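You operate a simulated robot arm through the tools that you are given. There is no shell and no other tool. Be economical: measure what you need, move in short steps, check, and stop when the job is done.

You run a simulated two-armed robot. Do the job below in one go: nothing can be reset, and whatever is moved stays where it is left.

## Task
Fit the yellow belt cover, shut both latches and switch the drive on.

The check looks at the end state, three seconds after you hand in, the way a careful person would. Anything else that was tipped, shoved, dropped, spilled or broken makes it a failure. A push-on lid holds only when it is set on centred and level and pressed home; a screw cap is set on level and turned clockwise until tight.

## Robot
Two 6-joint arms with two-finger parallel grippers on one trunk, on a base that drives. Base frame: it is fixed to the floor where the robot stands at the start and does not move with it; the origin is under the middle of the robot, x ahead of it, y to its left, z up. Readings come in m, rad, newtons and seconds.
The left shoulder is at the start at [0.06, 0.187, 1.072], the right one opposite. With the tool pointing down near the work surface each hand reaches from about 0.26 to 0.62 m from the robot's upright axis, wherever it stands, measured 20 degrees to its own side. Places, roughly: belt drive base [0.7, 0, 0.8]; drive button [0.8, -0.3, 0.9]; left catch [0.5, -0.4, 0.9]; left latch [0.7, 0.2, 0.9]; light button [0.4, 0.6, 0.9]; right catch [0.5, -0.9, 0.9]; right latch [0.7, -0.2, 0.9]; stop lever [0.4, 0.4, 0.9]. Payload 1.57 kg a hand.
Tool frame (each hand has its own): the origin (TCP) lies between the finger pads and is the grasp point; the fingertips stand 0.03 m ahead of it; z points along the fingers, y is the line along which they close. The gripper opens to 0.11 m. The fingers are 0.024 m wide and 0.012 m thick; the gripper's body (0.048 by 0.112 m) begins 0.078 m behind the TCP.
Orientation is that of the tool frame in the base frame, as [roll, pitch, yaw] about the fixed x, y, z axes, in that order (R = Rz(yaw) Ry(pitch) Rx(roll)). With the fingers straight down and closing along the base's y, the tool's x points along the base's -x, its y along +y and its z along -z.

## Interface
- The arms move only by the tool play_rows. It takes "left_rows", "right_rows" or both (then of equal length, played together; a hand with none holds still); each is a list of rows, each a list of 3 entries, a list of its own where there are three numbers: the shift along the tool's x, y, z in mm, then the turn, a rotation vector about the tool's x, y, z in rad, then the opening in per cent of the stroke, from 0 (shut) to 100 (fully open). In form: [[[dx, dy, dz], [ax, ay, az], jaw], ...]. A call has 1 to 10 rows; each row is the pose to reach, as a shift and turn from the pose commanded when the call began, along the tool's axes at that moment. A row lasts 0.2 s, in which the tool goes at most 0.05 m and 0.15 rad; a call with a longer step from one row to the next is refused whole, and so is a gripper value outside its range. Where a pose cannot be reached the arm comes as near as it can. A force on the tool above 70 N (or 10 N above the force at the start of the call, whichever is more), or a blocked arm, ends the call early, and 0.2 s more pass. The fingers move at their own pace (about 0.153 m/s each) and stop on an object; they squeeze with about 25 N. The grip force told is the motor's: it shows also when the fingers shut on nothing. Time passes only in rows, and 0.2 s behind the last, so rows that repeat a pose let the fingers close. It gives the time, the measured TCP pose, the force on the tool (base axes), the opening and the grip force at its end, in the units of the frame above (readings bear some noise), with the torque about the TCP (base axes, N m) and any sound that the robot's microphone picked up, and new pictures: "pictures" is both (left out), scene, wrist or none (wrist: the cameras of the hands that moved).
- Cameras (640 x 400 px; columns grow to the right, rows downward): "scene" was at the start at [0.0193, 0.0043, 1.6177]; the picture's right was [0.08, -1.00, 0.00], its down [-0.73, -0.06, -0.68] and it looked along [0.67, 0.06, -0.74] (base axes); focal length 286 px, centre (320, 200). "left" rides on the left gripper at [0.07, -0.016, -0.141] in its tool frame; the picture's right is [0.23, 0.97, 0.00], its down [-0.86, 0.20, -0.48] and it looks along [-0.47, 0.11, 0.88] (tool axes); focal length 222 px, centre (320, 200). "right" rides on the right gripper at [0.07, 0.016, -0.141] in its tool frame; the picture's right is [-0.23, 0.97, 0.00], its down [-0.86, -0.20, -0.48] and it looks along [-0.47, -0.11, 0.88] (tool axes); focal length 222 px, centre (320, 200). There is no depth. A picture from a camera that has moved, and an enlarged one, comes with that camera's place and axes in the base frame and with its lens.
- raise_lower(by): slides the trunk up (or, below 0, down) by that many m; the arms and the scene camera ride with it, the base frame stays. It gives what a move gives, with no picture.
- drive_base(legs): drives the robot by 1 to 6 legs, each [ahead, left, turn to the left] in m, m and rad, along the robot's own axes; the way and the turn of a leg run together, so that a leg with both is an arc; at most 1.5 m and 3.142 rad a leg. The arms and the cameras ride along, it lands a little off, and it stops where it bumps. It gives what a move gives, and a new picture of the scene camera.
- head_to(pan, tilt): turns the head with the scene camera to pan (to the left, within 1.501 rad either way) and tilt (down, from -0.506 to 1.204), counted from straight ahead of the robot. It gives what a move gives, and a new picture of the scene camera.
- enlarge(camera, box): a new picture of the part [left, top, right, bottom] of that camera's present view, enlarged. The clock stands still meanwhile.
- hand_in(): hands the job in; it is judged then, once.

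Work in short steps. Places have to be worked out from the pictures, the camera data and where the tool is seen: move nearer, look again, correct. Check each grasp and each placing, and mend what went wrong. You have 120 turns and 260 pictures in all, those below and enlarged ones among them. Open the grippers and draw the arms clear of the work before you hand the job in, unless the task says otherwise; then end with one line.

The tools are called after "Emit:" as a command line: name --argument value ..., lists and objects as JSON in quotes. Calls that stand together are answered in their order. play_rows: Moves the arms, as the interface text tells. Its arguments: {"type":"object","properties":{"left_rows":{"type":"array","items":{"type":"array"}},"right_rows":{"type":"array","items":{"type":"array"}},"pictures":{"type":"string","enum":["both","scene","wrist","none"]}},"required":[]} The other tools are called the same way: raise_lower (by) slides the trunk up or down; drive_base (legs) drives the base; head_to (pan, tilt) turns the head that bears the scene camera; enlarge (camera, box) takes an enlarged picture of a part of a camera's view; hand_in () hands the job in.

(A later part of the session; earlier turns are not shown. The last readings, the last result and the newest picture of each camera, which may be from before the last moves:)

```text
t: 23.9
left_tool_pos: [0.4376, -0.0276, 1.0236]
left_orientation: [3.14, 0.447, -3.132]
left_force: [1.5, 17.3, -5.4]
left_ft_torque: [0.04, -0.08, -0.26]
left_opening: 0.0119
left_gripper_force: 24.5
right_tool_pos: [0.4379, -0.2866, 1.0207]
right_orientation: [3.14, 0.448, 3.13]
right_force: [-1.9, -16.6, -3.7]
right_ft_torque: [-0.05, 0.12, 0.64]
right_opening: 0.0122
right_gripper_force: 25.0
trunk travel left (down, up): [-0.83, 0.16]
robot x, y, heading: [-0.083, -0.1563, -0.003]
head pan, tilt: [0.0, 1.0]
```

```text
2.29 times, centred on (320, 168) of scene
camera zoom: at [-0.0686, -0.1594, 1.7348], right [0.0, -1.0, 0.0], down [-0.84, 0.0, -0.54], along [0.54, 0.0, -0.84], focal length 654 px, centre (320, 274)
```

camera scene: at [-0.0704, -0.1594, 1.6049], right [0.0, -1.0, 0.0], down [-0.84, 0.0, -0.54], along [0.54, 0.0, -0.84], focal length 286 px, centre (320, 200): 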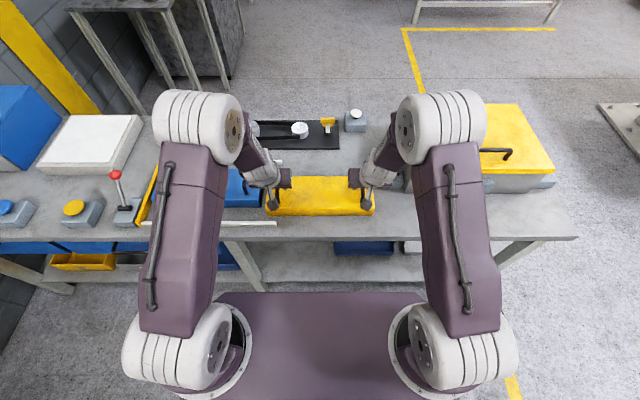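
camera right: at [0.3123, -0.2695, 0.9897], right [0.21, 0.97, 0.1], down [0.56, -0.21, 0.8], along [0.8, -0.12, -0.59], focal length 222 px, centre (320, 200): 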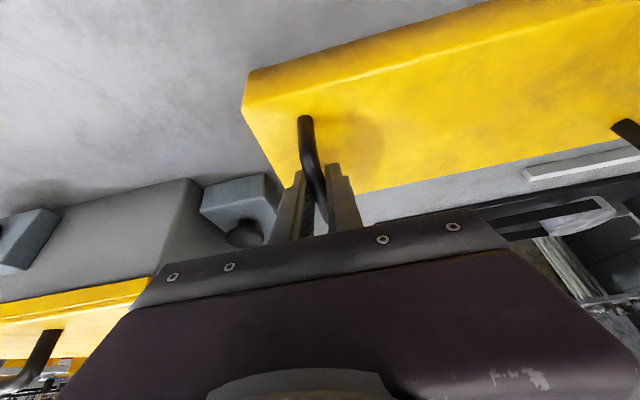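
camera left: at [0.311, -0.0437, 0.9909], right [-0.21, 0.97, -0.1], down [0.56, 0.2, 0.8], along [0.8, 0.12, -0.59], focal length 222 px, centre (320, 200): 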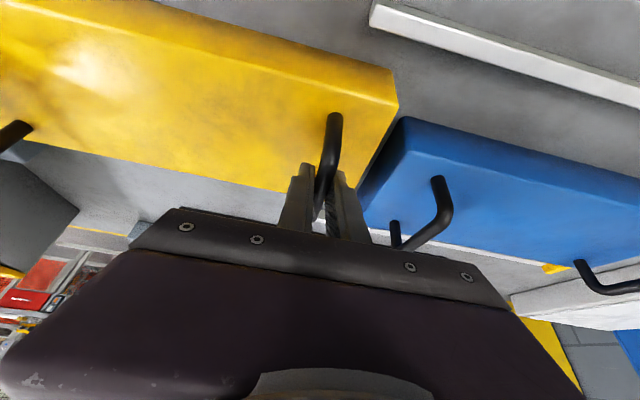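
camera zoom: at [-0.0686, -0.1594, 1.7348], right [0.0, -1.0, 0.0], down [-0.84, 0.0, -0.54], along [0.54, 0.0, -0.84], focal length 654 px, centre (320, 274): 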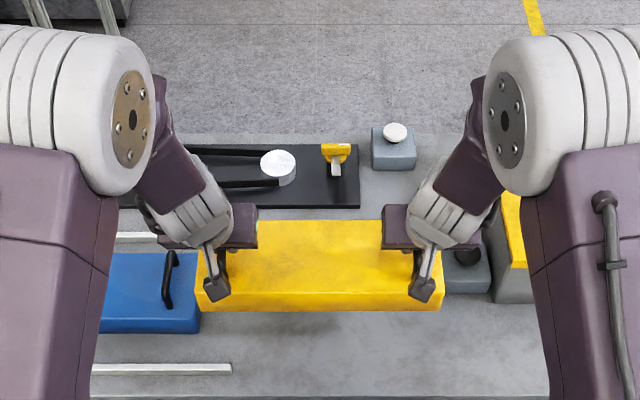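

The cover is lifted level, with its bottom near .927, above the latches. I'll drive left .175 and ahead .19.

Emit:
drive_base --legs '[[0, 0.175, 0], [0.19, 0, 0.003]]'

Emit:
head_to --pan 0 --tilt 0.85

```text
t: 26.5
left_tool_pos: [0.6197, 0.1488, 1.0252]
left_orientation: [3.141, 0.45, -3.13]
left_force: [0.9, 24.7, -4.0]
left_ft_torque: [0.1, 0.09, -0.19]
left_opening: 0.0116
left_gripper_force: 25.4
right_tool_pos: [0.6222, -0.112, 1.0239]
right_orientation: [3.139, 0.449, 3.132]
right_force: [-1.7, -24.6, -2.5]
right_ft_torque: [-0.02, -0.01, 0.65]
right_opening: 0.0119
right_gripper_force: 24.9
trunk travel left (down, up): [-0.83, 0.16]
robot x, y, heading: [0.1091, 0.0159, -0.001]
head pan, tilt: [0.0, 1.0]
camera scene: at [0.1135, 0.0139, 1.7349], right [0.0, -1.0, 0.0], down [-0.84, 0.0, -0.54], along [0.54, 0.0, -0.84], focal length 286 px, centre (320, 200)
```

scene: 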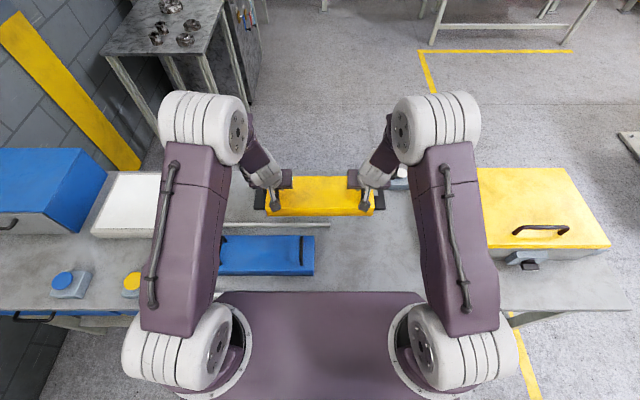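

```text
t: 27.2
left_tool_pos: [0.6232, 0.1485, 1.0246]
left_orientation: [-3.141, 0.448, -3.129]
left_force: [1.7, 4.7, -3.9]
left_ft_torque: [0.01, 0.16, -0.26]
left_opening: 0.0118
left_gripper_force: 24.7
right_tool_pos: [0.6232, -0.1107, 1.0229]
right_orientation: [-3.142, 0.447, 3.135]
right_force: [-1.6, -3.5, -4.1]
right_ft_torque: [0.03, -0.1, 0.68]
right_opening: 0.012
right_gripper_force: 25.4
trunk travel left (down, up): [-0.83, 0.16]
robot x, y, heading: [0.1031, 0.0156, 0.001]
head pan, tilt: [0.0, 0.85]
camera scene: at [0.1268, 0.0147, 1.746], right [0.0, -1.0, 0.0], down [-0.75, 0.0, -0.66], along [0.66, 0.0, -0.75], focal length 286 px, centre (320, 200)
```

scene: 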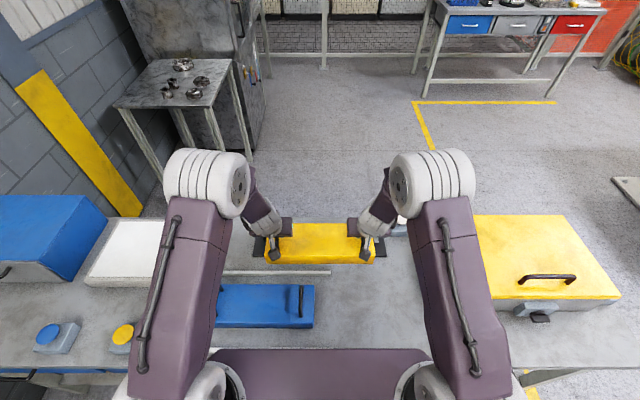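

Now I'll refine the base and latch positions with zooms from the head and wrist cameras.

Emit:
enlarge --camera "scene" --box '[230, 205, 410, 275]'

Emit:
enlarge --camera "left" --box '[0, 0, 640, 400]'

Emit:
enlarge --camera "right" --box '[0, 0, 640, 400]'

```text
3.56 times, centred on (320, 240) of scene
camera zoom: at [0.1268, 0.0147, 1.746], right [0.0, -1.0, 0.0], down [-0.75, 0.0, -0.66], along [0.66, 0.0, -0.75], focal length 1017 px, centre (320, 58)
```

zoom: 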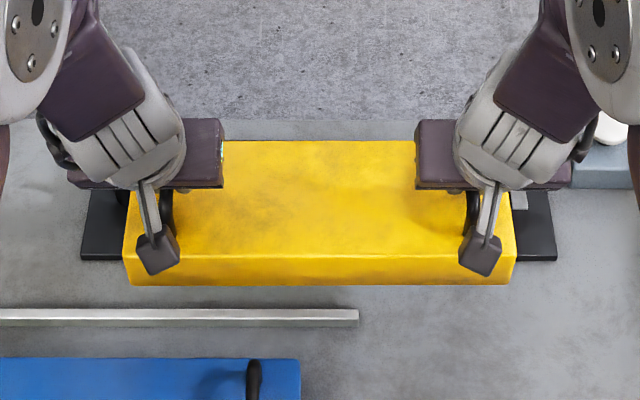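

```text
1.00 times, centred on (320, 200) of left
camera zoom: at [0.4985, 0.1317, 1.1206], right [-0.22, 0.97, -0.1], down [0.56, 0.21, 0.8], along [0.8, 0.12, -0.59], focal length 222 px, centre (320, 200)
```

zoom: 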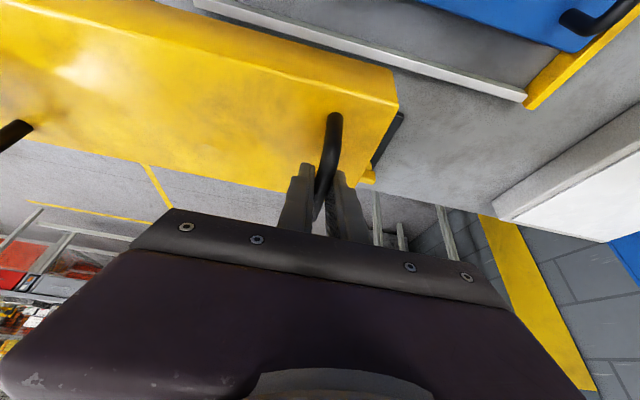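

```text
1.00 times, centred on (320, 200) of right
camera zoom: at [0.5003, -0.0941, 1.1192], right [0.21, 0.97, 0.1], down [0.56, -0.2, 0.8], along [0.8, -0.11, -0.59], focal length 222 px, centre (320, 200)
```

zoom: 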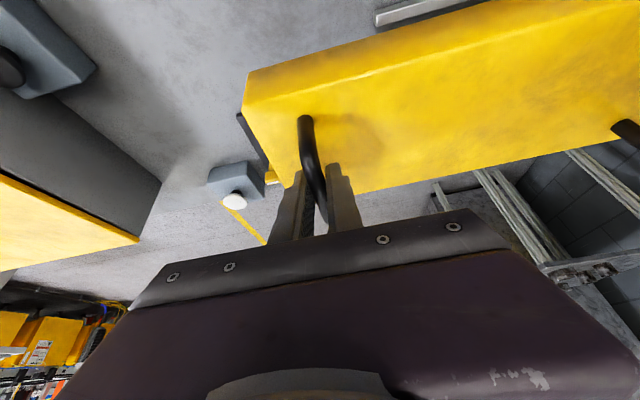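

In the same picture the cover centre is (.631,.0147) and the plate is centred near (.749,.0152). I'll move both hands forward 118 mm in base x, still high above.

Emit:
play_rows --left_rows '[[[-26.6, -0.3, 12.8], [0, 0, 0], 0], [[-53.2, -0.6, 25.5], [0, 0, 0], 0], [[-79.8, -1, 38.3], [0, 0, 0], 0], [[-106.4, -1.3, 51.1], [0, 0, 0], 0], [[-106.4, -1.3, 51.1], [0, 0, 0], 0], [[-106.4, -1.3, 51.1], [0, 0, 0], 0]]' --right_rows '[[[-26.6, 0.2, 12.8], [0, 0, 0], 0], [[-53.2, 0.4, 25.5], [0, 0, 0], 0], [[-79.8, 0.7, 38.3], [0, 0, 0], 0], [[-106.4, 0.9, 51.1], [0, 0, 0], 0], [[-106.4, 0.9, 51.1], [0, 0, 0], 0], [[-106.4, 0.9, 51.1], [0, 0, 0], 0]]' --pictures "none"

Emit:
enlarge --camera "scene" --box '[230, 175, 410, 265]'

```text
t: 28.6
left_tool_pos: [0.732, 0.1488, 1.0204]
left_orientation: [3.125, 0.45, -3.125]
left_force: [-0.1, 50.9, -3.7]
left_ft_torque: [0.21, 0.05, -0.46]
left_opening: 0.0124
left_gripper_force: 25.5
left hand out of reach, approached as far as the arm can: row 1, 2, 4, 5, 6
right_tool_pos: [0.7324, -0.1107, 1.0193]
right_orientation: [-3.127, 0.453, 3.131]
right_force: [-0.5, -50.8, -2.9]
right_ft_torque: [-0.12, 0.0, 0.6]
right_opening: 0.0132
right_gripper_force: 25.0
right hand out of reach, approached as far as the arm can: row 1, 2, 4, 5, 6
trunk travel left (down, up): [-0.83, 0.16]
robot x, y, heading: [0.1075, 0.0158, 0.001]
head pan, tilt: [0.0, 0.85]
```

```text
3.56 times, centred on (320, 220) of scene
camera zoom: at [0.1273, 0.0148, 1.746], right [0.0, -1.0, 0.0], down [-0.75, 0.0, -0.66], along [0.66, 0.0, -0.75], focal length 1017 px, centre (320, 129)
```

zoom: 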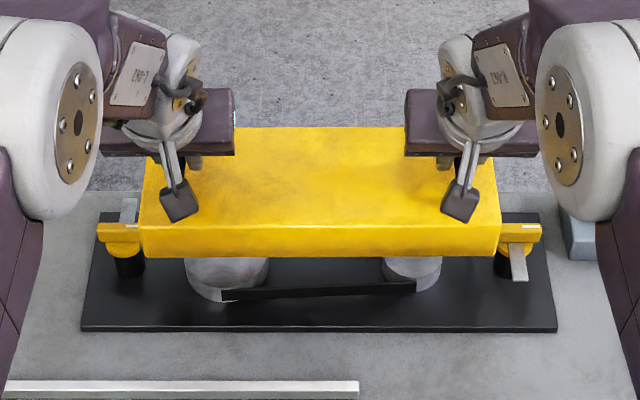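

Excellent view: sideways the cover is centred to within ~1 mm, and in x it is at .740 against a target of ≈.749. I'll drive ahead 9 mm and relax the sideways strain.

Emit:
drive_base --legs '[[0.011, 0, 0]]'

Emit:
play_rows --left_rows '[[[0, 1.2, 0], [0, 0, 0], 0], [[0, 2.3, 0], [0, 0, 0], 0], [[0, 2.3, 0], [0, 0, 0], 0]]' --right_rows '[[[0, -1.2, 0], [0, 0, 0], 0], [[0, -2.3, 0], [0, 0, 0], 0], [[0, -2.3, 0], [0, 0, 0], 0]]' --pictures "none"

Emit:
enlarge --camera "scene" --box '[230, 175, 410, 265]'

```text
t: 29.4
left_tool_pos: [0.7397, 0.1471, 1.0221]
left_orientation: [3.125, 0.457, -3.124]
left_force: [-0.3, 49.9, -3.3]
left_ft_torque: [0.15, 0.07, -0.45]
left_opening: 0.0137
left_gripper_force: 24.8
right_tool_pos: [0.7432, -0.1103, 1.0218]
right_orientation: [-3.129, 0.458, 3.126]
right_force: [-1.0, -50.4, -3.4]
right_ft_torque: [-0.11, -0.01, 0.6]
right_opening: 0.0142
right_gripper_force: 24.7
trunk travel left (down, up): [-0.83, 0.16]
robot x, y, heading: [0.119, 0.0147, 0.003]
head pan, tilt: [0.0, 0.85]
camera scene: at [0.1336, 0.0149, 1.7461], right [0.0, -1.0, 0.0], down [-0.75, 0.0, -0.66], along [0.66, 0.0, -0.75], focal length 286 px, centre (320, 200)
```

scene: 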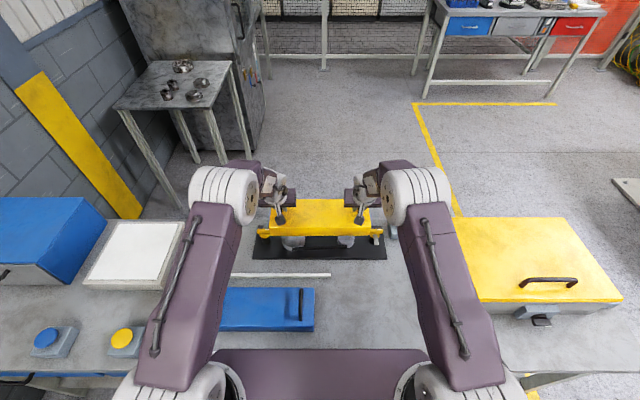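

```text
t: 30.2
left_tool_pos: [0.7427, 0.1491, 1.0215]
left_orientation: [3.126, 0.455, -3.126]
left_force: [0.0, -13.8, -4.2]
left_ft_torque: [0.01, 0.12, -0.7]
left_opening: 0.0118
left_gripper_force: 24.8
right_tool_pos: [0.7428, -0.1109, 1.0197]
right_orientation: [-3.127, 0.456, 3.13]
right_force: [-0.3, 13.3, -3.4]
right_ft_torque: [0.03, -0.08, 0.68]
right_opening: 0.0121
right_gripper_force: 25.1
trunk travel left (down, up): [-0.83, 0.16]
robot x, y, heading: [0.1196, 0.0163, 0.005]
head pan, tilt: [0.0, 0.85]
```

```text
3.56 times, centred on (320, 220) of scene
camera zoom: at [0.1383, 0.0149, 1.746], right [0.0, -1.0, 0.0], down [-0.75, 0.0, -0.66], along [0.66, 0.0, -0.75], focal length 1017 px, centre (320, 129)
```

zoom: 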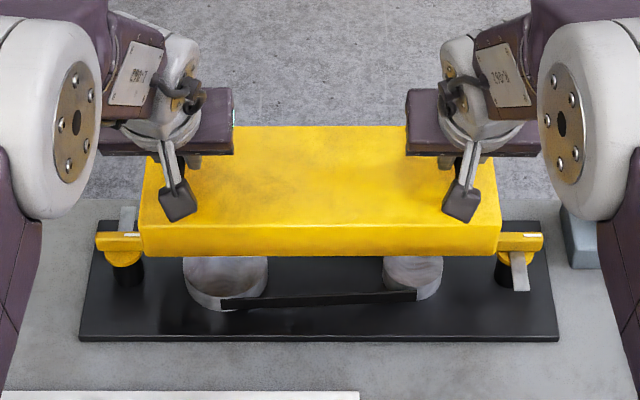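

The cover centre is (.750,.015) against the plate's (.750,.015). I'll lower it with the trunk by 0.075 and check alignment near the latches.

Emit:
raise_lower --by -0.075

Emit:
enlarge --camera "scene" --box '[230, 165, 410, 265]'

Emit:
enlarge --camera "left" --box '[200, 50, 520, 250]'

Emit:
enlarge --camera "right" --box '[120, 50, 440, 250]'

```text
t: 31.3
left_tool_pos: [0.7433, 0.1487, 0.9476]
left_orientation: [3.124, 0.457, -3.125]
left_force: [-0.1, -28.0, -4.0]
left_ft_torque: [-0.1, 0.01, -0.7]
left_opening: 0.012
left_gripper_force: 25.3
right_tool_pos: [0.7436, -0.11, 0.9449]
right_orientation: [-3.128, 0.456, 3.129]
right_force: [0.3, 27.0, -3.5]
right_ft_torque: [0.08, 0.08, 0.74]
right_opening: 0.0124
right_gripper_force: 24.7
trunk travel left (down, up): [-0.755, 0.235]
robot x, y, heading: [0.1167, 0.0147, 0.007]
head pan, tilt: [0.0, 0.85]
```

```text
3.56 times, centred on (320, 215) of scene
camera zoom: at [0.1377, 0.0149, 1.671], right [0.0, -1.0, 0.0], down [-0.75, 0.0, -0.66], along [0.66, 0.0, -0.75], focal length 1017 px, centre (320, 147)
```

zoom: 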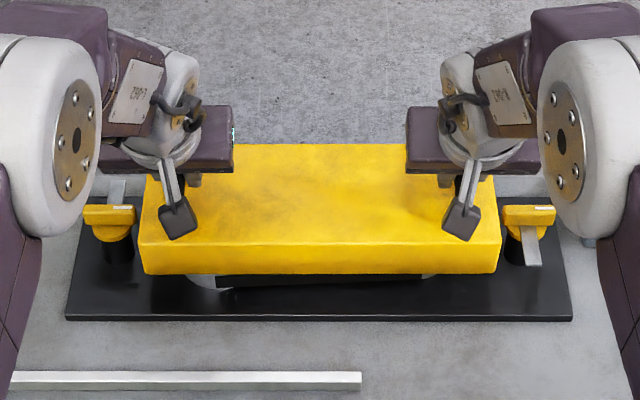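

```text
2.00 times, centred on (360, 150) of left
camera zoom: at [0.6172, 0.1291, 1.0422], right [-0.23, 0.97, -0.09], down [0.55, 0.2, 0.81], along [0.8, 0.14, -0.58], focal length 444 px, centre (240, 300)
```

zoom: 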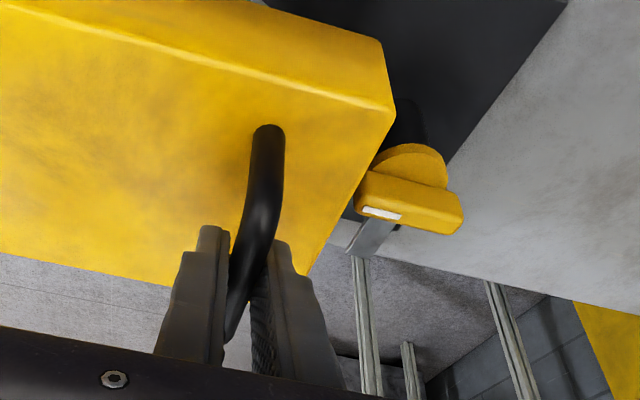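

```text
2.00 times, centred on (280, 150) of right
camera zoom: at [0.6193, -0.0913, 1.041], right [0.22, 0.97, 0.09], down [0.55, -0.2, 0.81], along [0.8, -0.13, -0.58], focal length 444 px, centre (400, 300)
```

zoom: 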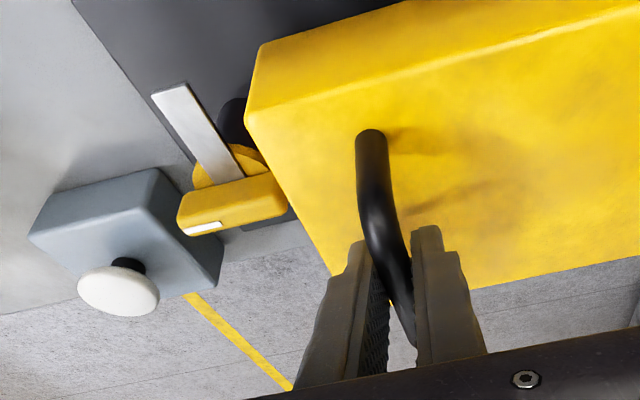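

Alignment holds: centres match within ~1 mm. I'll continue lowering to near contact.

Emit:
raise_lower --by -0.036

Emit:
enlarge --camera "scene" --box '[230, 165, 410, 265]'

```text
t: 32.1
left_tool_pos: [0.7417, 0.1481, 0.9117]
left_orientation: [3.127, 0.456, -3.126]
left_force: [-0.2, -26.9, -4.1]
left_ft_torque: [-0.13, 0.01, -0.71]
left_opening: 0.0118
left_gripper_force: 24.8
right_tool_pos: [0.7434, -0.1112, 0.9087]
right_orientation: [-3.127, 0.456, 3.131]
right_force: [0.3, 27.6, -2.8]
right_ft_torque: [0.11, 0.07, 0.71]
right_opening: 0.0122
right_gripper_force: 24.7
trunk travel left (down, up): [-0.719, 0.271]
robot x, y, heading: [0.1155, 0.017, 0.003]
head pan, tilt: [0.0, 0.85]
```

```text
3.56 times, centred on (320, 215) of scene
camera zoom: at [0.1373, 0.0149, 1.635], right [0.0, -1.0, 0.0], down [-0.75, 0.0, -0.66], along [0.66, 0.0, -0.75], focal length 1017 px, centre (320, 147)
```

zoom: 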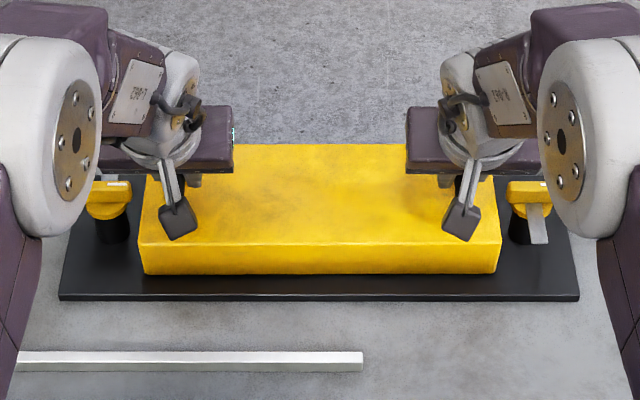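

No contact yet, with readings still only carrying the weight. I'll lower another 10 mm in small trunk steps and watch the force.

Emit:
raise_lower --by -0.005

Emit:
raise_lower --by -0.004

```text
t: 32.6
left_tool_pos: [0.7422, 0.1494, 0.907]
left_orientation: [3.126, 0.456, -3.126]
left_force: [0.1, -27.0, 0.8]
left_ft_torque: [-0.13, 0.24, -0.71]
left_opening: 0.0118
left_gripper_force: 24.8
right_tool_pos: [0.7432, -0.1104, 0.9057]
right_orientation: [-3.127, 0.457, 3.129]
right_force: [-0.1, 26.8, 2.0]
right_ft_torque: [0.08, 0.29, 0.69]
right_opening: 0.012
right_gripper_force: 25.1
trunk travel left (down, up): [-0.714, 0.276]
robot x, y, heading: [0.1192, 0.0175, 0.005]
head pan, tilt: [0.0, 0.85]
```

```text
t: 33.2
left_tool_pos: [0.7418, 0.1493, 0.906]
left_orientation: [3.128, 0.464, -3.125]
left_force: [6.8, -25.6, 14.8]
left_ft_torque: [-0.14, 0.12, -0.7]
left_opening: 0.0117
left_gripper_force: 25.1
right_tool_pos: [0.7431, -0.1107, 0.9041]
right_orientation: [-3.128, 0.464, 3.13]
right_force: [6.7, 25.8, 15.1]
right_ft_torque: [0.06, 0.12, 0.65]
right_opening: 0.0121
right_gripper_force: 25.0
trunk travel left (down, up): [-0.71, 0.28]
robot x, y, heading: [0.1188, 0.0192, 0.002]
head pan, tilt: [0.0, 0.85]
```

Contact came at TCP ≈.905, which is 12 mm above the table-rest value and matches the plate thickness. I'll check the seating visually.

Emit:
enlarge --camera "left" --box '[200, 0, 520, 200]'

Emit:
enlarge --camera "right" --box '[120, 0, 440, 200]'

Emit:
enlarge --camera "scene" --box '[240, 190, 400, 270]'

```text
2.00 times, centred on (360, 100) of left
camera zoom: at [0.616, 0.1293, 1.0003], right [-0.23, 0.97, -0.09], down [0.55, 0.2, 0.81], along [0.81, 0.13, -0.58], focal length 444 px, centre (240, 400)
```

zoom: 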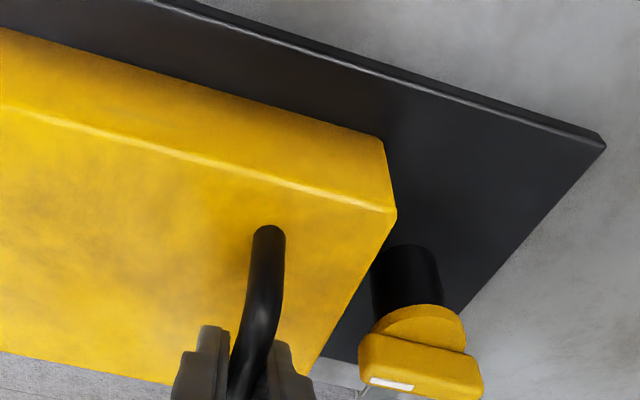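

```text
2.00 times, centred on (280, 100) of right
camera zoom: at [0.6181, -0.0914, 0.9991], right [0.22, 0.97, 0.09], down [0.55, -0.2, 0.81], along [0.81, -0.13, -0.58], focal length 444 px, centre (400, 400)
```

zoom: 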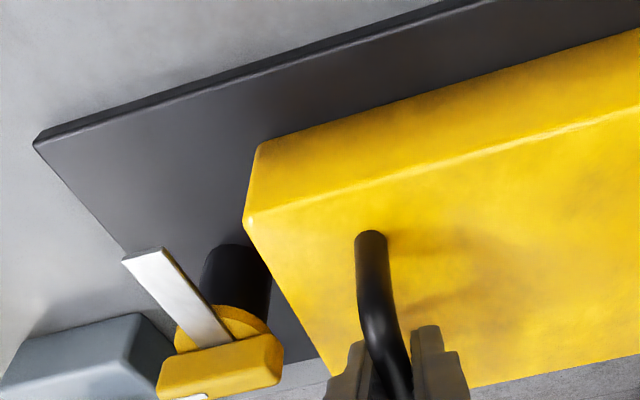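

```text
4.00 times, centred on (320, 230) of scene
camera zoom: at [0.1335, 0.0149, 1.6265], right [0.0, -1.0, 0.0], down [-0.75, 0.0, -0.66], along [0.66, 0.0, -0.75], focal length 1144 px, centre (320, 80)
```

zoom: 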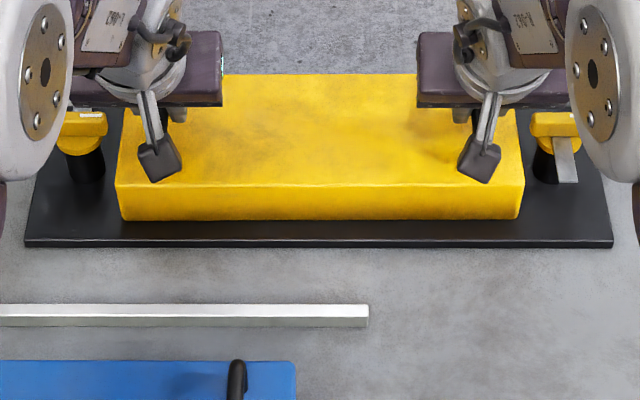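

The cover is seated flat, but comparing it with the posts and the plate's front edge it sits about 4 mm too far forward. I'll lift slightly, shift back 4 mm and set it down again.

Emit:
raise_lower --by 0.01

Emit:
play_rows --left_rows '[[[2, 0.5, -1], [0, 0, 0], 0], [[3.6, -1, -1.7], [0, 0, 0], 0], [[3.6, -1, -1.7], [0, 0, 0], 0]]' --right_rows '[[[2, 0.5, -1], [0, 0, 0], 0], [[3.6, 1, -1.7], [0, 0, 0], 0], [[3.6, 1, -1.7], [0, 0, 0], 0]]' --pictures "none"

Emit:
enlarge --camera "scene" --box '[240, 190, 400, 270]'

```text
t: 33.7
left_tool_pos: [0.7412, 0.1488, 0.9095]
left_orientation: [3.124, 0.452, -3.125]
left_force: [-0.3, -28.9, -3.1]
left_ft_torque: [-0.09, 0.1, -0.72]
left_opening: 0.0118
left_gripper_force: 25.0
right_tool_pos: [0.7414, -0.1113, 0.909]
right_orientation: [-3.125, 0.45, 3.13]
right_force: [-0.2, 29.0, -3.2]
right_ft_torque: [0.05, 0.01, 0.67]
right_opening: 0.0121
right_gripper_force: 25.0
trunk travel left (down, up): [-0.72, 0.27]
robot x, y, heading: [0.1183, 0.0187, 0.003]
head pan, tilt: [0.0, 0.85]
```

```text
t: 34.5
left_tool_pos: [0.7378, 0.1491, 0.9113]
left_orientation: [3.124, 0.454, -3.124]
left_force: [0.0, -20.5, -3.8]
left_ft_torque: [-0.1, -0.05, -0.73]
left_opening: 0.0119
left_gripper_force: 24.4
right_tool_pos: [0.7398, -0.1116, 0.9085]
right_orientation: [-3.127, 0.454, 3.13]
right_force: [0.1, 20.9, -4.4]
right_ft_torque: [-0.02, 0.14, 0.74]
right_opening: 0.0123
right_gripper_force: 24.8
trunk travel left (down, up): [-0.72, 0.27]
robot x, y, heading: [0.1158, 0.0153, 0.009]
head pan, tilt: [0.0, 0.85]
```

```text
4.00 times, centred on (320, 230) of scene
camera zoom: at [0.138, 0.0149, 1.636], right [0.0, -1.0, 0.0], down [-0.75, 0.0, -0.66], along [0.66, 0.0, -0.75], focal length 1144 px, centre (320, 80)
```

zoom: 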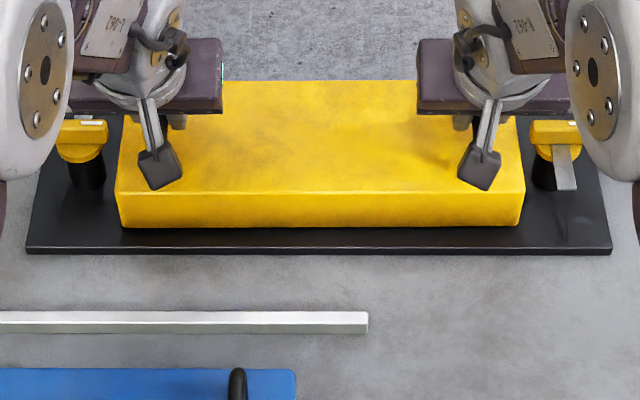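

I'll zoom in on both front corners to measure front margin and yaw precisely.

Emit:
enlarge --camera "scene" --box '[240, 225, 300, 260]'

Emit:
enlarge --camera "scene" --box '[340, 225, 400, 260]'

```text
10.67 times, centred on (270, 242) of scene
camera zoom: at [0.138, 0.0149, 1.636], right [0.0, -1.0, 0.0], down [-0.75, 0.0, -0.66], along [0.66, 0.0, -0.75], focal length 3050 px, centre (853, -253)
```

zoom: 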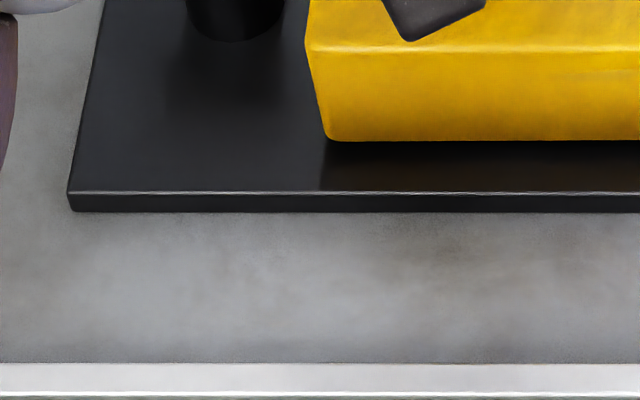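

```text
10.67 times, centred on (370, 242) of scene
camera zoom: at [0.138, 0.0149, 1.636], right [0.0, -1.0, 0.0], down [-0.75, 0.0, -0.66], along [0.66, 0.0, -0.75], focal length 3050 px, centre (-213, -253)
```

zoom: 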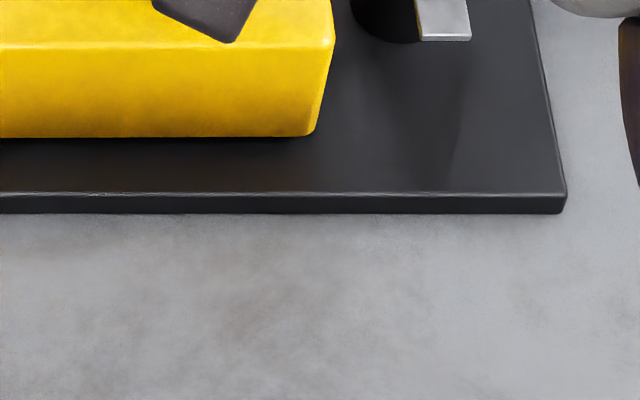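

Margins: the front gap is 18 mm versus 15 mm desired, with a yaw of about 2 mm across the length and the cover 1.5 mm to the right. I'll shift left hand -2 mm x, right hand -4 mm x, and the cover 1 mm left.

Emit:
play_rows --left_rows '[[[1, 0, -0.5], [0, 0, 0], 0], [[2, 0.2, -1], [0, 0, 0], 0], [[2, 0.2, -1], [0, 0, 0], 0]]' --right_rows '[[[1.9, 1, -0.9], [0, 0, 0], 0], [[3.8, 2, -1.8], [0, 0, 0], 0], [[3.8, 2, -1.8], [0, 0, 0], 0]]' --pictures "none"

Emit:
enlarge --camera "scene" --box '[240, 225, 300, 260]'

Emit:
enlarge --camera "scene" --box '[340, 225, 400, 260]'

```text
t: 35.3
left_tool_pos: [0.7362, 0.1497, 0.9108]
left_orientation: [3.126, 0.451, -3.122]
left_force: [-0.3, -0.6, -3.8]
left_ft_torque: [0.01, 0.29, -0.67]
left_opening: 0.0125
left_gripper_force: 25.3
right_tool_pos: [0.7354, -0.1094, 0.9097]
right_orientation: [-3.127, 0.454, 3.129]
right_force: [0.4, 2.1, -3.9]
right_ft_torque: [-0.01, -0.2, 0.66]
right_opening: 0.0124
right_gripper_force: 24.8
trunk travel left (down, up): [-0.72, 0.27]
robot x, y, heading: [0.1194, 0.0168, 0.002]
head pan, tilt: [0.0, 0.85]
```

```text
10.67 times, centred on (270, 242) of scene
camera zoom: at [0.1379, 0.0149, 1.636], right [0.0, -1.0, 0.0], down [-0.75, 0.0, -0.66], along [0.66, 0.0, -0.75], focal length 3050 px, centre (853, -253)
```

zoom: 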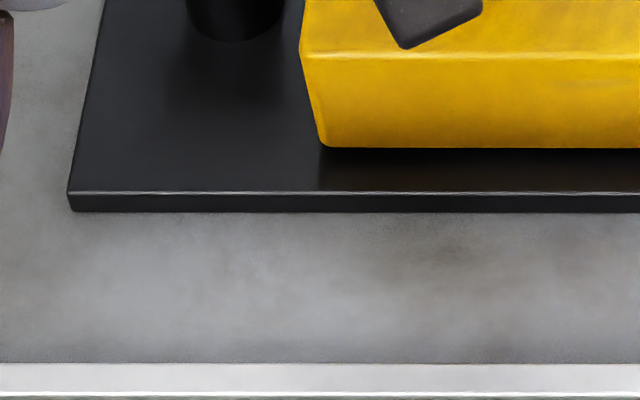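

```text
10.67 times, centred on (370, 242) of scene
camera zoom: at [0.1379, 0.0149, 1.636], right [0.0, -1.0, 0.0], down [-0.75, 0.0, -0.66], along [0.66, 0.0, -0.75], focal length 3050 px, centre (-213, -253)
```

zoom: 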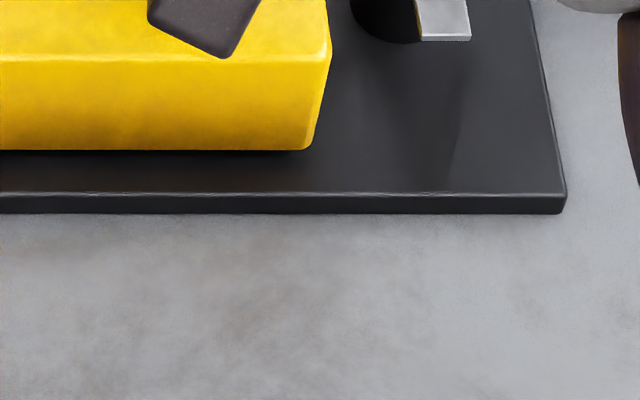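

Now square, centred sideways, and with a 14 mm front margin. I'll lower and press.

Emit:
raise_lower --by -0.01

Emit:
play_rows --left_rows '[[[2.2, 0, 4.5], [0, 0, 0], 0], [[3.5, 0, 7], [0, 0, 0], 0], [[3.5, 0, 7], [0, 0, 0], 0]]' --right_rows '[[[2.2, 0, 4.5], [0, 0, 0], 0], [[3.5, 0, 7], [0, 0, 0], 0], [[3.5, 0, 7], [0, 0, 0], 0]]' --pictures "none"

Emit:
enlarge --camera "scene" --box '[240, 190, 400, 270]'

```text
t: 35.9
left_tool_pos: [0.7358, 0.1501, 0.9067]
left_orientation: [3.126, 0.463, -3.122]
left_force: [4.1, 13.2, 13.8]
left_ft_torque: [0.09, 0.42, -0.65]
left_opening: 0.0127
left_gripper_force: 24.8
right_tool_pos: [0.7336, -0.1104, 0.9044]
right_orientation: [-3.125, 0.461, 3.129]
right_force: [5.1, -13.1, 14.0]
right_ft_torque: [-0.07, 0.36, 0.63]
right_opening: 0.0121
right_gripper_force: 25.2
trunk travel left (down, up): [-0.71, 0.28]
robot x, y, heading: [0.1191, 0.0184, 0.003]
head pan, tilt: [0.0, 0.85]
```

```text
t: 36.7
left_tool_pos: [0.7322, 0.15, 0.8972]
left_orientation: [3.123, 0.457, -3.123]
left_force: [2.0, 26.1, 20.2]
left_ft_torque: [-0.11, 0.2, -0.76]
left_opening: 0.0119
left_gripper_force: 25.6
right_tool_pos: [0.7304, -0.1097, 0.8948]
right_orientation: [-3.126, 0.459, 3.127]
right_force: [3.3, -25.6, 19.0]
right_ft_torque: [0.14, 0.23, 0.74]
right_opening: 0.0122
right_gripper_force: 25.2
trunk travel left (down, up): [-0.71, 0.28]
robot x, y, heading: [0.1198, 0.0134, 0.002]
head pan, tilt: [0.0, 0.85]
```

```text
4.00 times, centred on (320, 230) of scene
camera zoom: at [0.13, 0.0147, 1.6262], right [0.0, -1.0, 0.0], down [-0.75, 0.0, -0.66], along [0.66, 0.0, -0.75], focal length 1144 px, centre (320, 80)
```

zoom: 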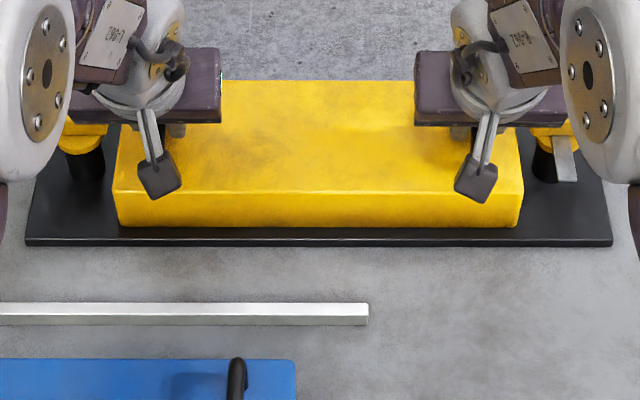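

The hands dropped about 10 mm, probably sliding down on the handles. I'll check the cover's height and margins at the corners.

Emit:
enlarge --camera "scene" --box '[240, 225, 300, 260]'

Emit:
enlarge --camera "scene" --box '[340, 225, 400, 260]'

Emit:
enlarge --camera "left" --box '[200, 0, 520, 250]'

Emit:
enlarge --camera "right" --box '[120, 0, 440, 250]'

```text
10.67 times, centred on (270, 242) of scene
camera zoom: at [0.13, 0.0147, 1.6262], right [0.0, -1.0, 0.0], down [-0.75, 0.0, -0.66], along [0.66, 0.0, -0.75], focal length 3050 px, centre (853, -253)
```

zoom: 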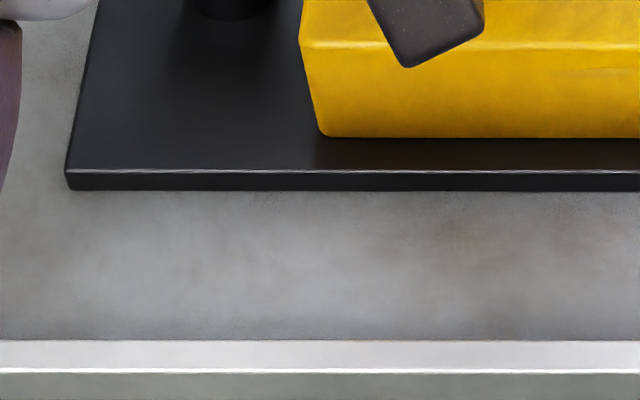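

```text
10.67 times, centred on (370, 242) of scene
camera zoom: at [0.13, 0.0147, 1.6262], right [0.0, -1.0, 0.0], down [-0.75, 0.0, -0.66], along [0.66, 0.0, -0.75], focal length 3050 px, centre (-213, -253)
```

zoom: 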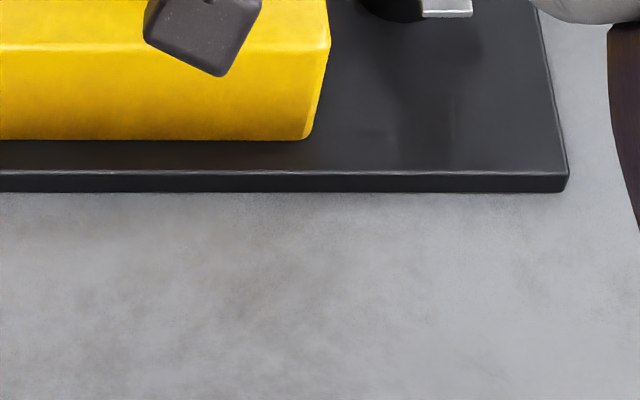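

```text
1.60 times, centred on (360, 125) of left
camera zoom: at [0.6065, 0.1298, 0.9913], right [-0.23, 0.97, -0.09], down [0.55, 0.2, 0.81], along [0.8, 0.14, -0.58], focal length 355 px, centre (256, 320)
```

zoom: 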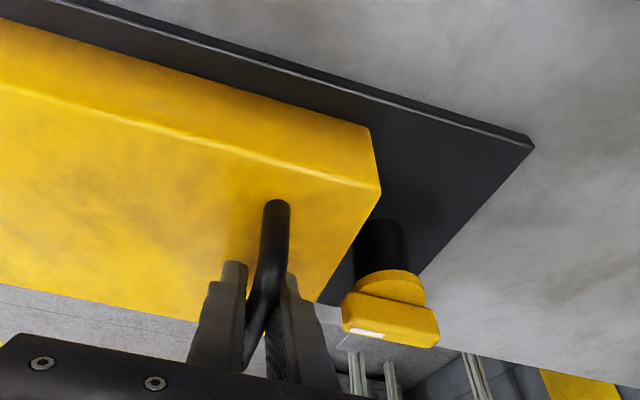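

```text
1.60 times, centred on (280, 125) of right
camera zoom: at [0.6066, -0.0896, 0.9901], right [0.22, 0.97, 0.09], down [0.55, -0.2, 0.81], along [0.8, -0.13, -0.58], focal length 355 px, centre (384, 320)
```

zoom: 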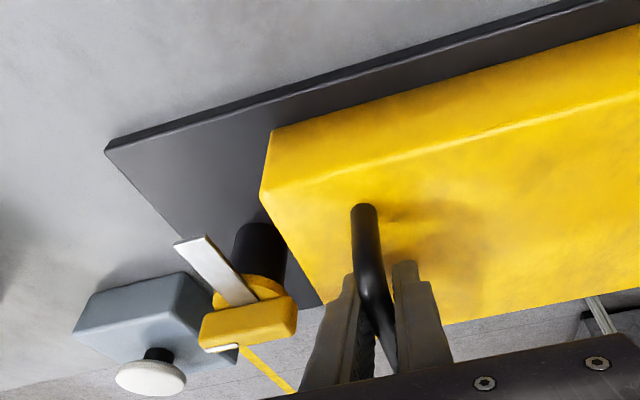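

The front margin is now 12 mm, with the cover dragged 2–3 mm toward me while pressing. I'll lift a hair, shift +3 mm, and set it down without the drag.

Emit:
raise_lower --by 0.012

Emit:
play_rows --left_rows '[[[-1.5, 0.6, 0.7], [0, 0, 0], 0], [[-2.7, 1.1, 1.3], [0, 0, 0], 0], [[-2.7, 1.1, 1.3], [0, 0, 0], 0]]' --right_rows '[[[-1.5, -0.6, 0.7], [0, 0, 0], 0], [[-2.7, -1.1, 1.3], [0, 0, 0], 0], [[-2.7, -1.1, 1.3], [0, 0, 0], 0]]' --pictures "none"

Emit:
enlarge --camera "scene" --box '[240, 225, 300, 260]'

Emit:
enlarge --camera "scene" --box '[340, 225, 400, 260]'

```text
t: 37.3
left_tool_pos: [0.7342, 0.1518, 0.9041]
left_orientation: [3.124, 0.45, -3.125]
left_force: [0.1, 28.1, -4.0]
left_ft_torque: [-0.13, 0.06, -0.74]
left_opening: 0.0122
left_gripper_force: 24.5
right_tool_pos: [0.7324, -0.1084, 0.9021]
right_orientation: [-3.123, 0.451, 3.127]
right_force: [-0.6, -28.4, -3.6]
right_ft_torque: [0.18, -0.01, 0.76]
right_opening: 0.012
right_gripper_force: 25.6
trunk travel left (down, up): [-0.722, 0.268]
robot x, y, heading: [0.1203, 0.0181, 0.003]
head pan, tilt: [0.0, 0.85]
```

```text
t: 38.1
left_tool_pos: [0.7389, 0.15, 0.9039]
left_orientation: [3.125, 0.454, -3.125]
left_force: [-0.1, 21.8, -3.8]
left_ft_torque: [-0.1, -0.07, -0.73]
left_opening: 0.0124
left_gripper_force: 25.0
right_tool_pos: [0.7384, -0.1109, 0.9026]
right_orientation: [-3.126, 0.453, 3.129]
right_force: [-0.3, -22.0, -3.8]
right_ft_torque: [0.13, 0.16, 0.73]
right_opening: 0.012
right_gripper_force: 25.4
trunk travel left (down, up): [-0.722, 0.268]
robot x, y, heading: [0.1185, 0.0143, 0.004]
head pan, tilt: [0.0, 0.85]
```

```text
10.67 times, centred on (270, 242) of scene
camera zoom: at [0.1381, 0.0149, 1.638], right [0.0, -1.0, 0.0], down [-0.75, 0.0, -0.66], along [0.66, 0.0, -0.75], focal length 3050 px, centre (853, -253)
```

zoom: 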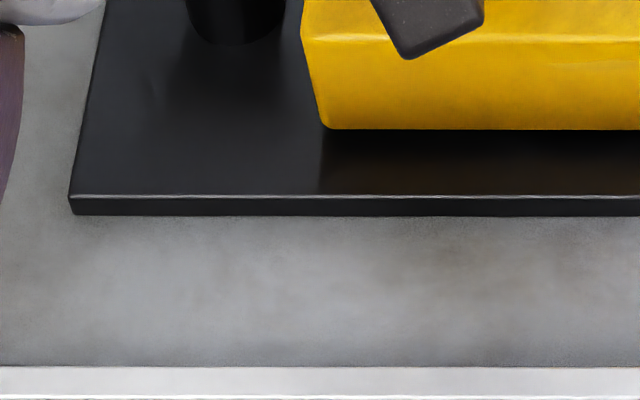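

```text
10.67 times, centred on (370, 242) of scene
camera zoom: at [0.1381, 0.0149, 1.638], right [0.0, -1.0, 0.0], down [-0.75, 0.0, -0.66], along [0.66, 0.0, -0.75], focal length 3050 px, centre (-213, -253)
```

zoom: 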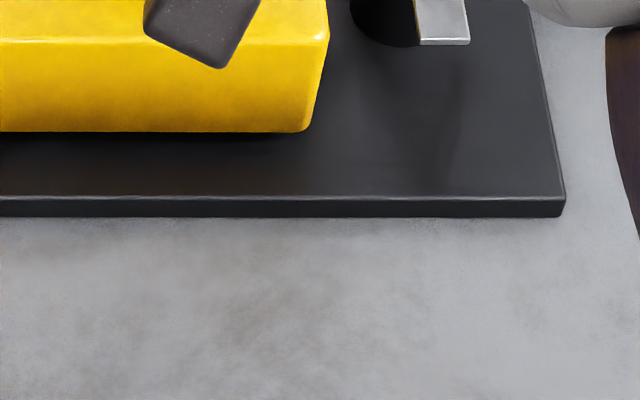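

The shift was 6–7 mm, giving a margin near 19 mm. I'll bring it back 4 mm, then lower 8 mm gently.

Emit:
play_rows --left_rows '[[[2, 0.5, -1], [0, 0, 0], 0], [[3.6, 0.8, -1.7], [0, 0, 0], 0], [[3.6, 0.8, -1.7], [0, 0, 0], 0]]' --right_rows '[[[2, -0.5, -1], [0, 0, 0], 0], [[3.6, -0.8, -1.7], [0, 0, 0], 0], [[3.6, -0.8, -1.7], [0, 0, 0], 0]]' --pictures "none"

Emit:
raise_lower --by -0.008

Emit:
enlarge --camera "scene" --box '[240, 225, 300, 260]'

Emit:
enlarge --camera "scene" --box '[340, 225, 400, 260]'

```text
t: 38.9
left_tool_pos: [0.735, 0.1505, 0.9037]
left_orientation: [3.126, 0.455, -3.124]
left_force: [1.3, 3.1, -4.0]
left_ft_torque: [-0.04, -0.03, -0.63]
left_opening: 0.0125
left_gripper_force: 25.4
right_tool_pos: [0.7337, -0.1093, 0.9036]
right_orientation: [-3.127, 0.458, 3.129]
right_force: [-0.5, -3.3, -3.8]
right_ft_torque: [-0.01, 0.15, 0.71]
right_opening: 0.0119
right_gripper_force: 25.0
trunk travel left (down, up): [-0.722, 0.268]
robot x, y, heading: [0.12, 0.0168, 0.005]
head pan, tilt: [0.0, 0.85]
```

```text
t: 39.5
left_tool_pos: [0.7362, 0.1514, 0.8966]
left_orientation: [3.125, 0.456, -3.125]
left_force: [1.0, -6.9, -3.4]
left_ft_torque: [0.02, -0.07, -0.57]
left_opening: 0.012
left_gripper_force: 25.4
right_tool_pos: [0.7339, -0.1085, 0.8952]
right_orientation: [-3.129, 0.456, 3.128]
right_force: [0.2, 7.6, -3.9]
right_ft_torque: [-0.1, 0.08, 0.65]
right_opening: 0.0119
right_gripper_force: 25.3
trunk travel left (down, up): [-0.714, 0.276]
robot x, y, heading: [0.1177, 0.0176, 0.0]
head pan, tilt: [0.0, 0.85]
```

```text
10.67 times, centred on (270, 242) of scene
camera zoom: at [0.1377, 0.0148, 1.6299], right [0.0, -1.0, 0.0], down [-0.75, 0.0, -0.66], along [0.66, 0.0, -0.75], focal length 3050 px, centre (853, -253)
```

zoom: 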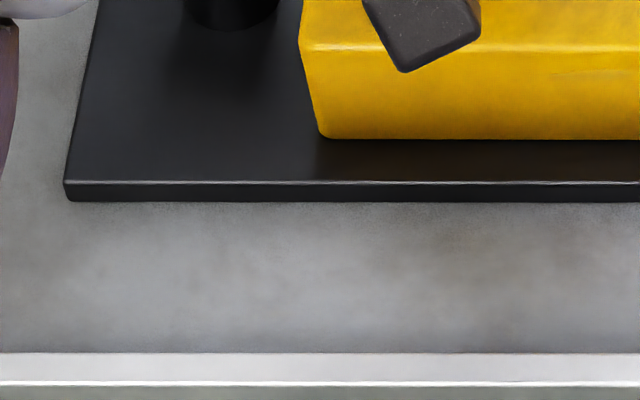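

```text
10.67 times, centred on (370, 242) of scene
camera zoom: at [0.1377, 0.0148, 1.6299], right [0.0, -1.0, 0.0], down [-0.75, 0.0, -0.66], along [0.66, 0.0, -0.75], focal length 3050 px, centre (-213, -253)
```

zoom: 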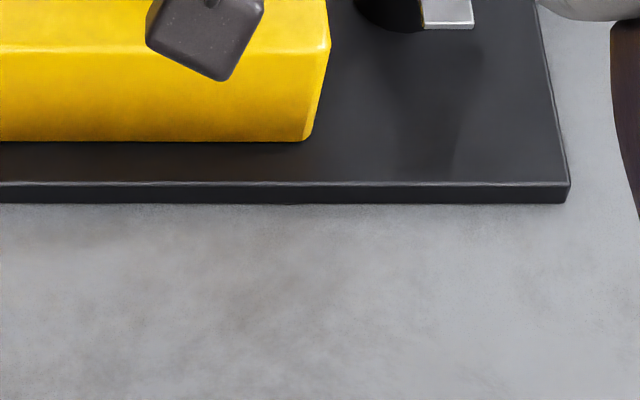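

The margin is now ~15 mm, centred, and just off the surface. I'll lower 4 mm to contact, then open the jaws.

Emit:
raise_lower --by -0.004

Emit:
play_rows --left_rows '[[[0, 0, 0], [0, 0, 0], 28], [[0, 0, 0], [0, 0, 0], 28], [[0, 0, 0], [0, 0, 0], 28]]' --right_rows '[[[0, 0, 0], [0, 0, 0], 28], [[0, 0, 0], [0, 0, 0], 28], [[0, 0, 0], [0, 0, 0], 28]]' --pictures "wrist"

Emit:
enlarge --camera "scene" --box '[240, 190, 400, 270]'

```text
t: 40.0
left_tool_pos: [0.7354, 0.151, 0.8966]
left_orientation: [3.126, 0.464, -3.125]
left_force: [0.6, -12.4, 14.9]
left_ft_torque: [0.04, 0.51, -0.56]
left_opening: 0.0123
left_gripper_force: 24.6
right_tool_pos: [0.7329, -0.1095, 0.8941]
right_orientation: [-3.129, 0.459, 3.13]
right_force: [3.3, 12.5, 4.9]
right_ft_torque: [-0.1, 0.56, 0.56]
right_opening: 0.0121
right_gripper_force: 24.5
trunk travel left (down, up): [-0.71, 0.28]
robot x, y, heading: [0.1201, 0.0137, 0.004]
head pan, tilt: [0.0, 0.85]
```

```text
t: 40.8
left_tool_pos: [0.7315, 0.1517, 0.8943]
left_orientation: [3.123, 0.456, -3.124]
left_force: [-0.1, 2.1, 1.3]
left_ft_torque: [0.02, -0.03, 0.01]
left_opening: 0.0302
left_gripper_force: 0.0
right_tool_pos: [0.7311, -0.1105, 0.8945]
right_orientation: [-3.126, 0.458, 3.128]
right_force: [-1.2, -5.2, 16.6]
right_ft_torque: [0.09, -0.03, -0.19]
right_opening: 0.026
right_gripper_force: 0.0
trunk travel left (down, up): [-0.71, 0.28]
robot x, y, heading: [0.117, 0.0157, 0.003]
head pan, tilt: [0.0, 0.85]
camera right: at [0.607, -0.0911, 0.9898], right [0.22, 0.97, 0.09], down [0.55, -0.2, 0.81], along [0.8, -0.13, -0.58], focal length 222 px, centre (320, 200)
camera left: at [0.6066, 0.1308, 0.9897], right [-0.23, 0.97, -0.09], down [0.55, 0.2, 0.81], along [0.8, 0.14, -0.58], focal length 222 px, centre (320, 200)
```

right: 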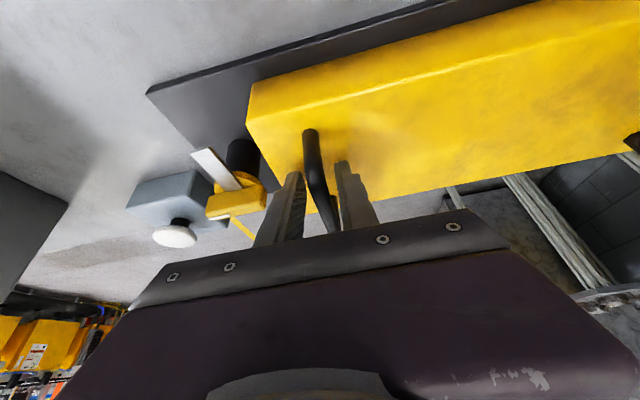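
left: 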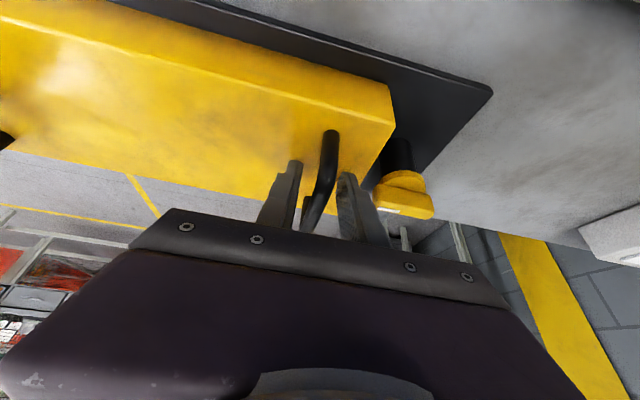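

```text
4.00 times, centred on (320, 230) of scene
camera zoom: at [0.1327, 0.0143, 1.6261], right [0.0, -1.0, 0.0], down [-0.75, 0.0, -0.66], along [0.66, 0.0, -0.75], focal length 1144 px, centre (320, 80)
```

zoom: 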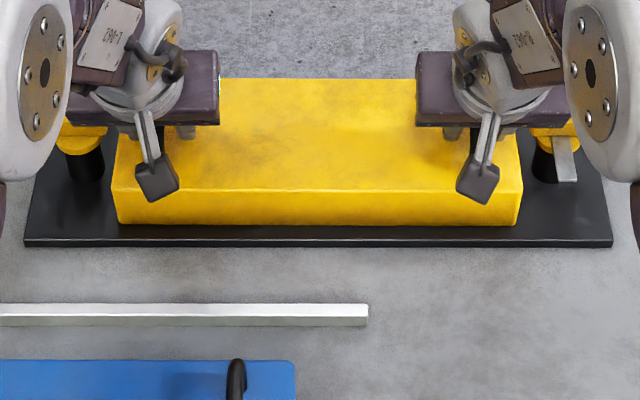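

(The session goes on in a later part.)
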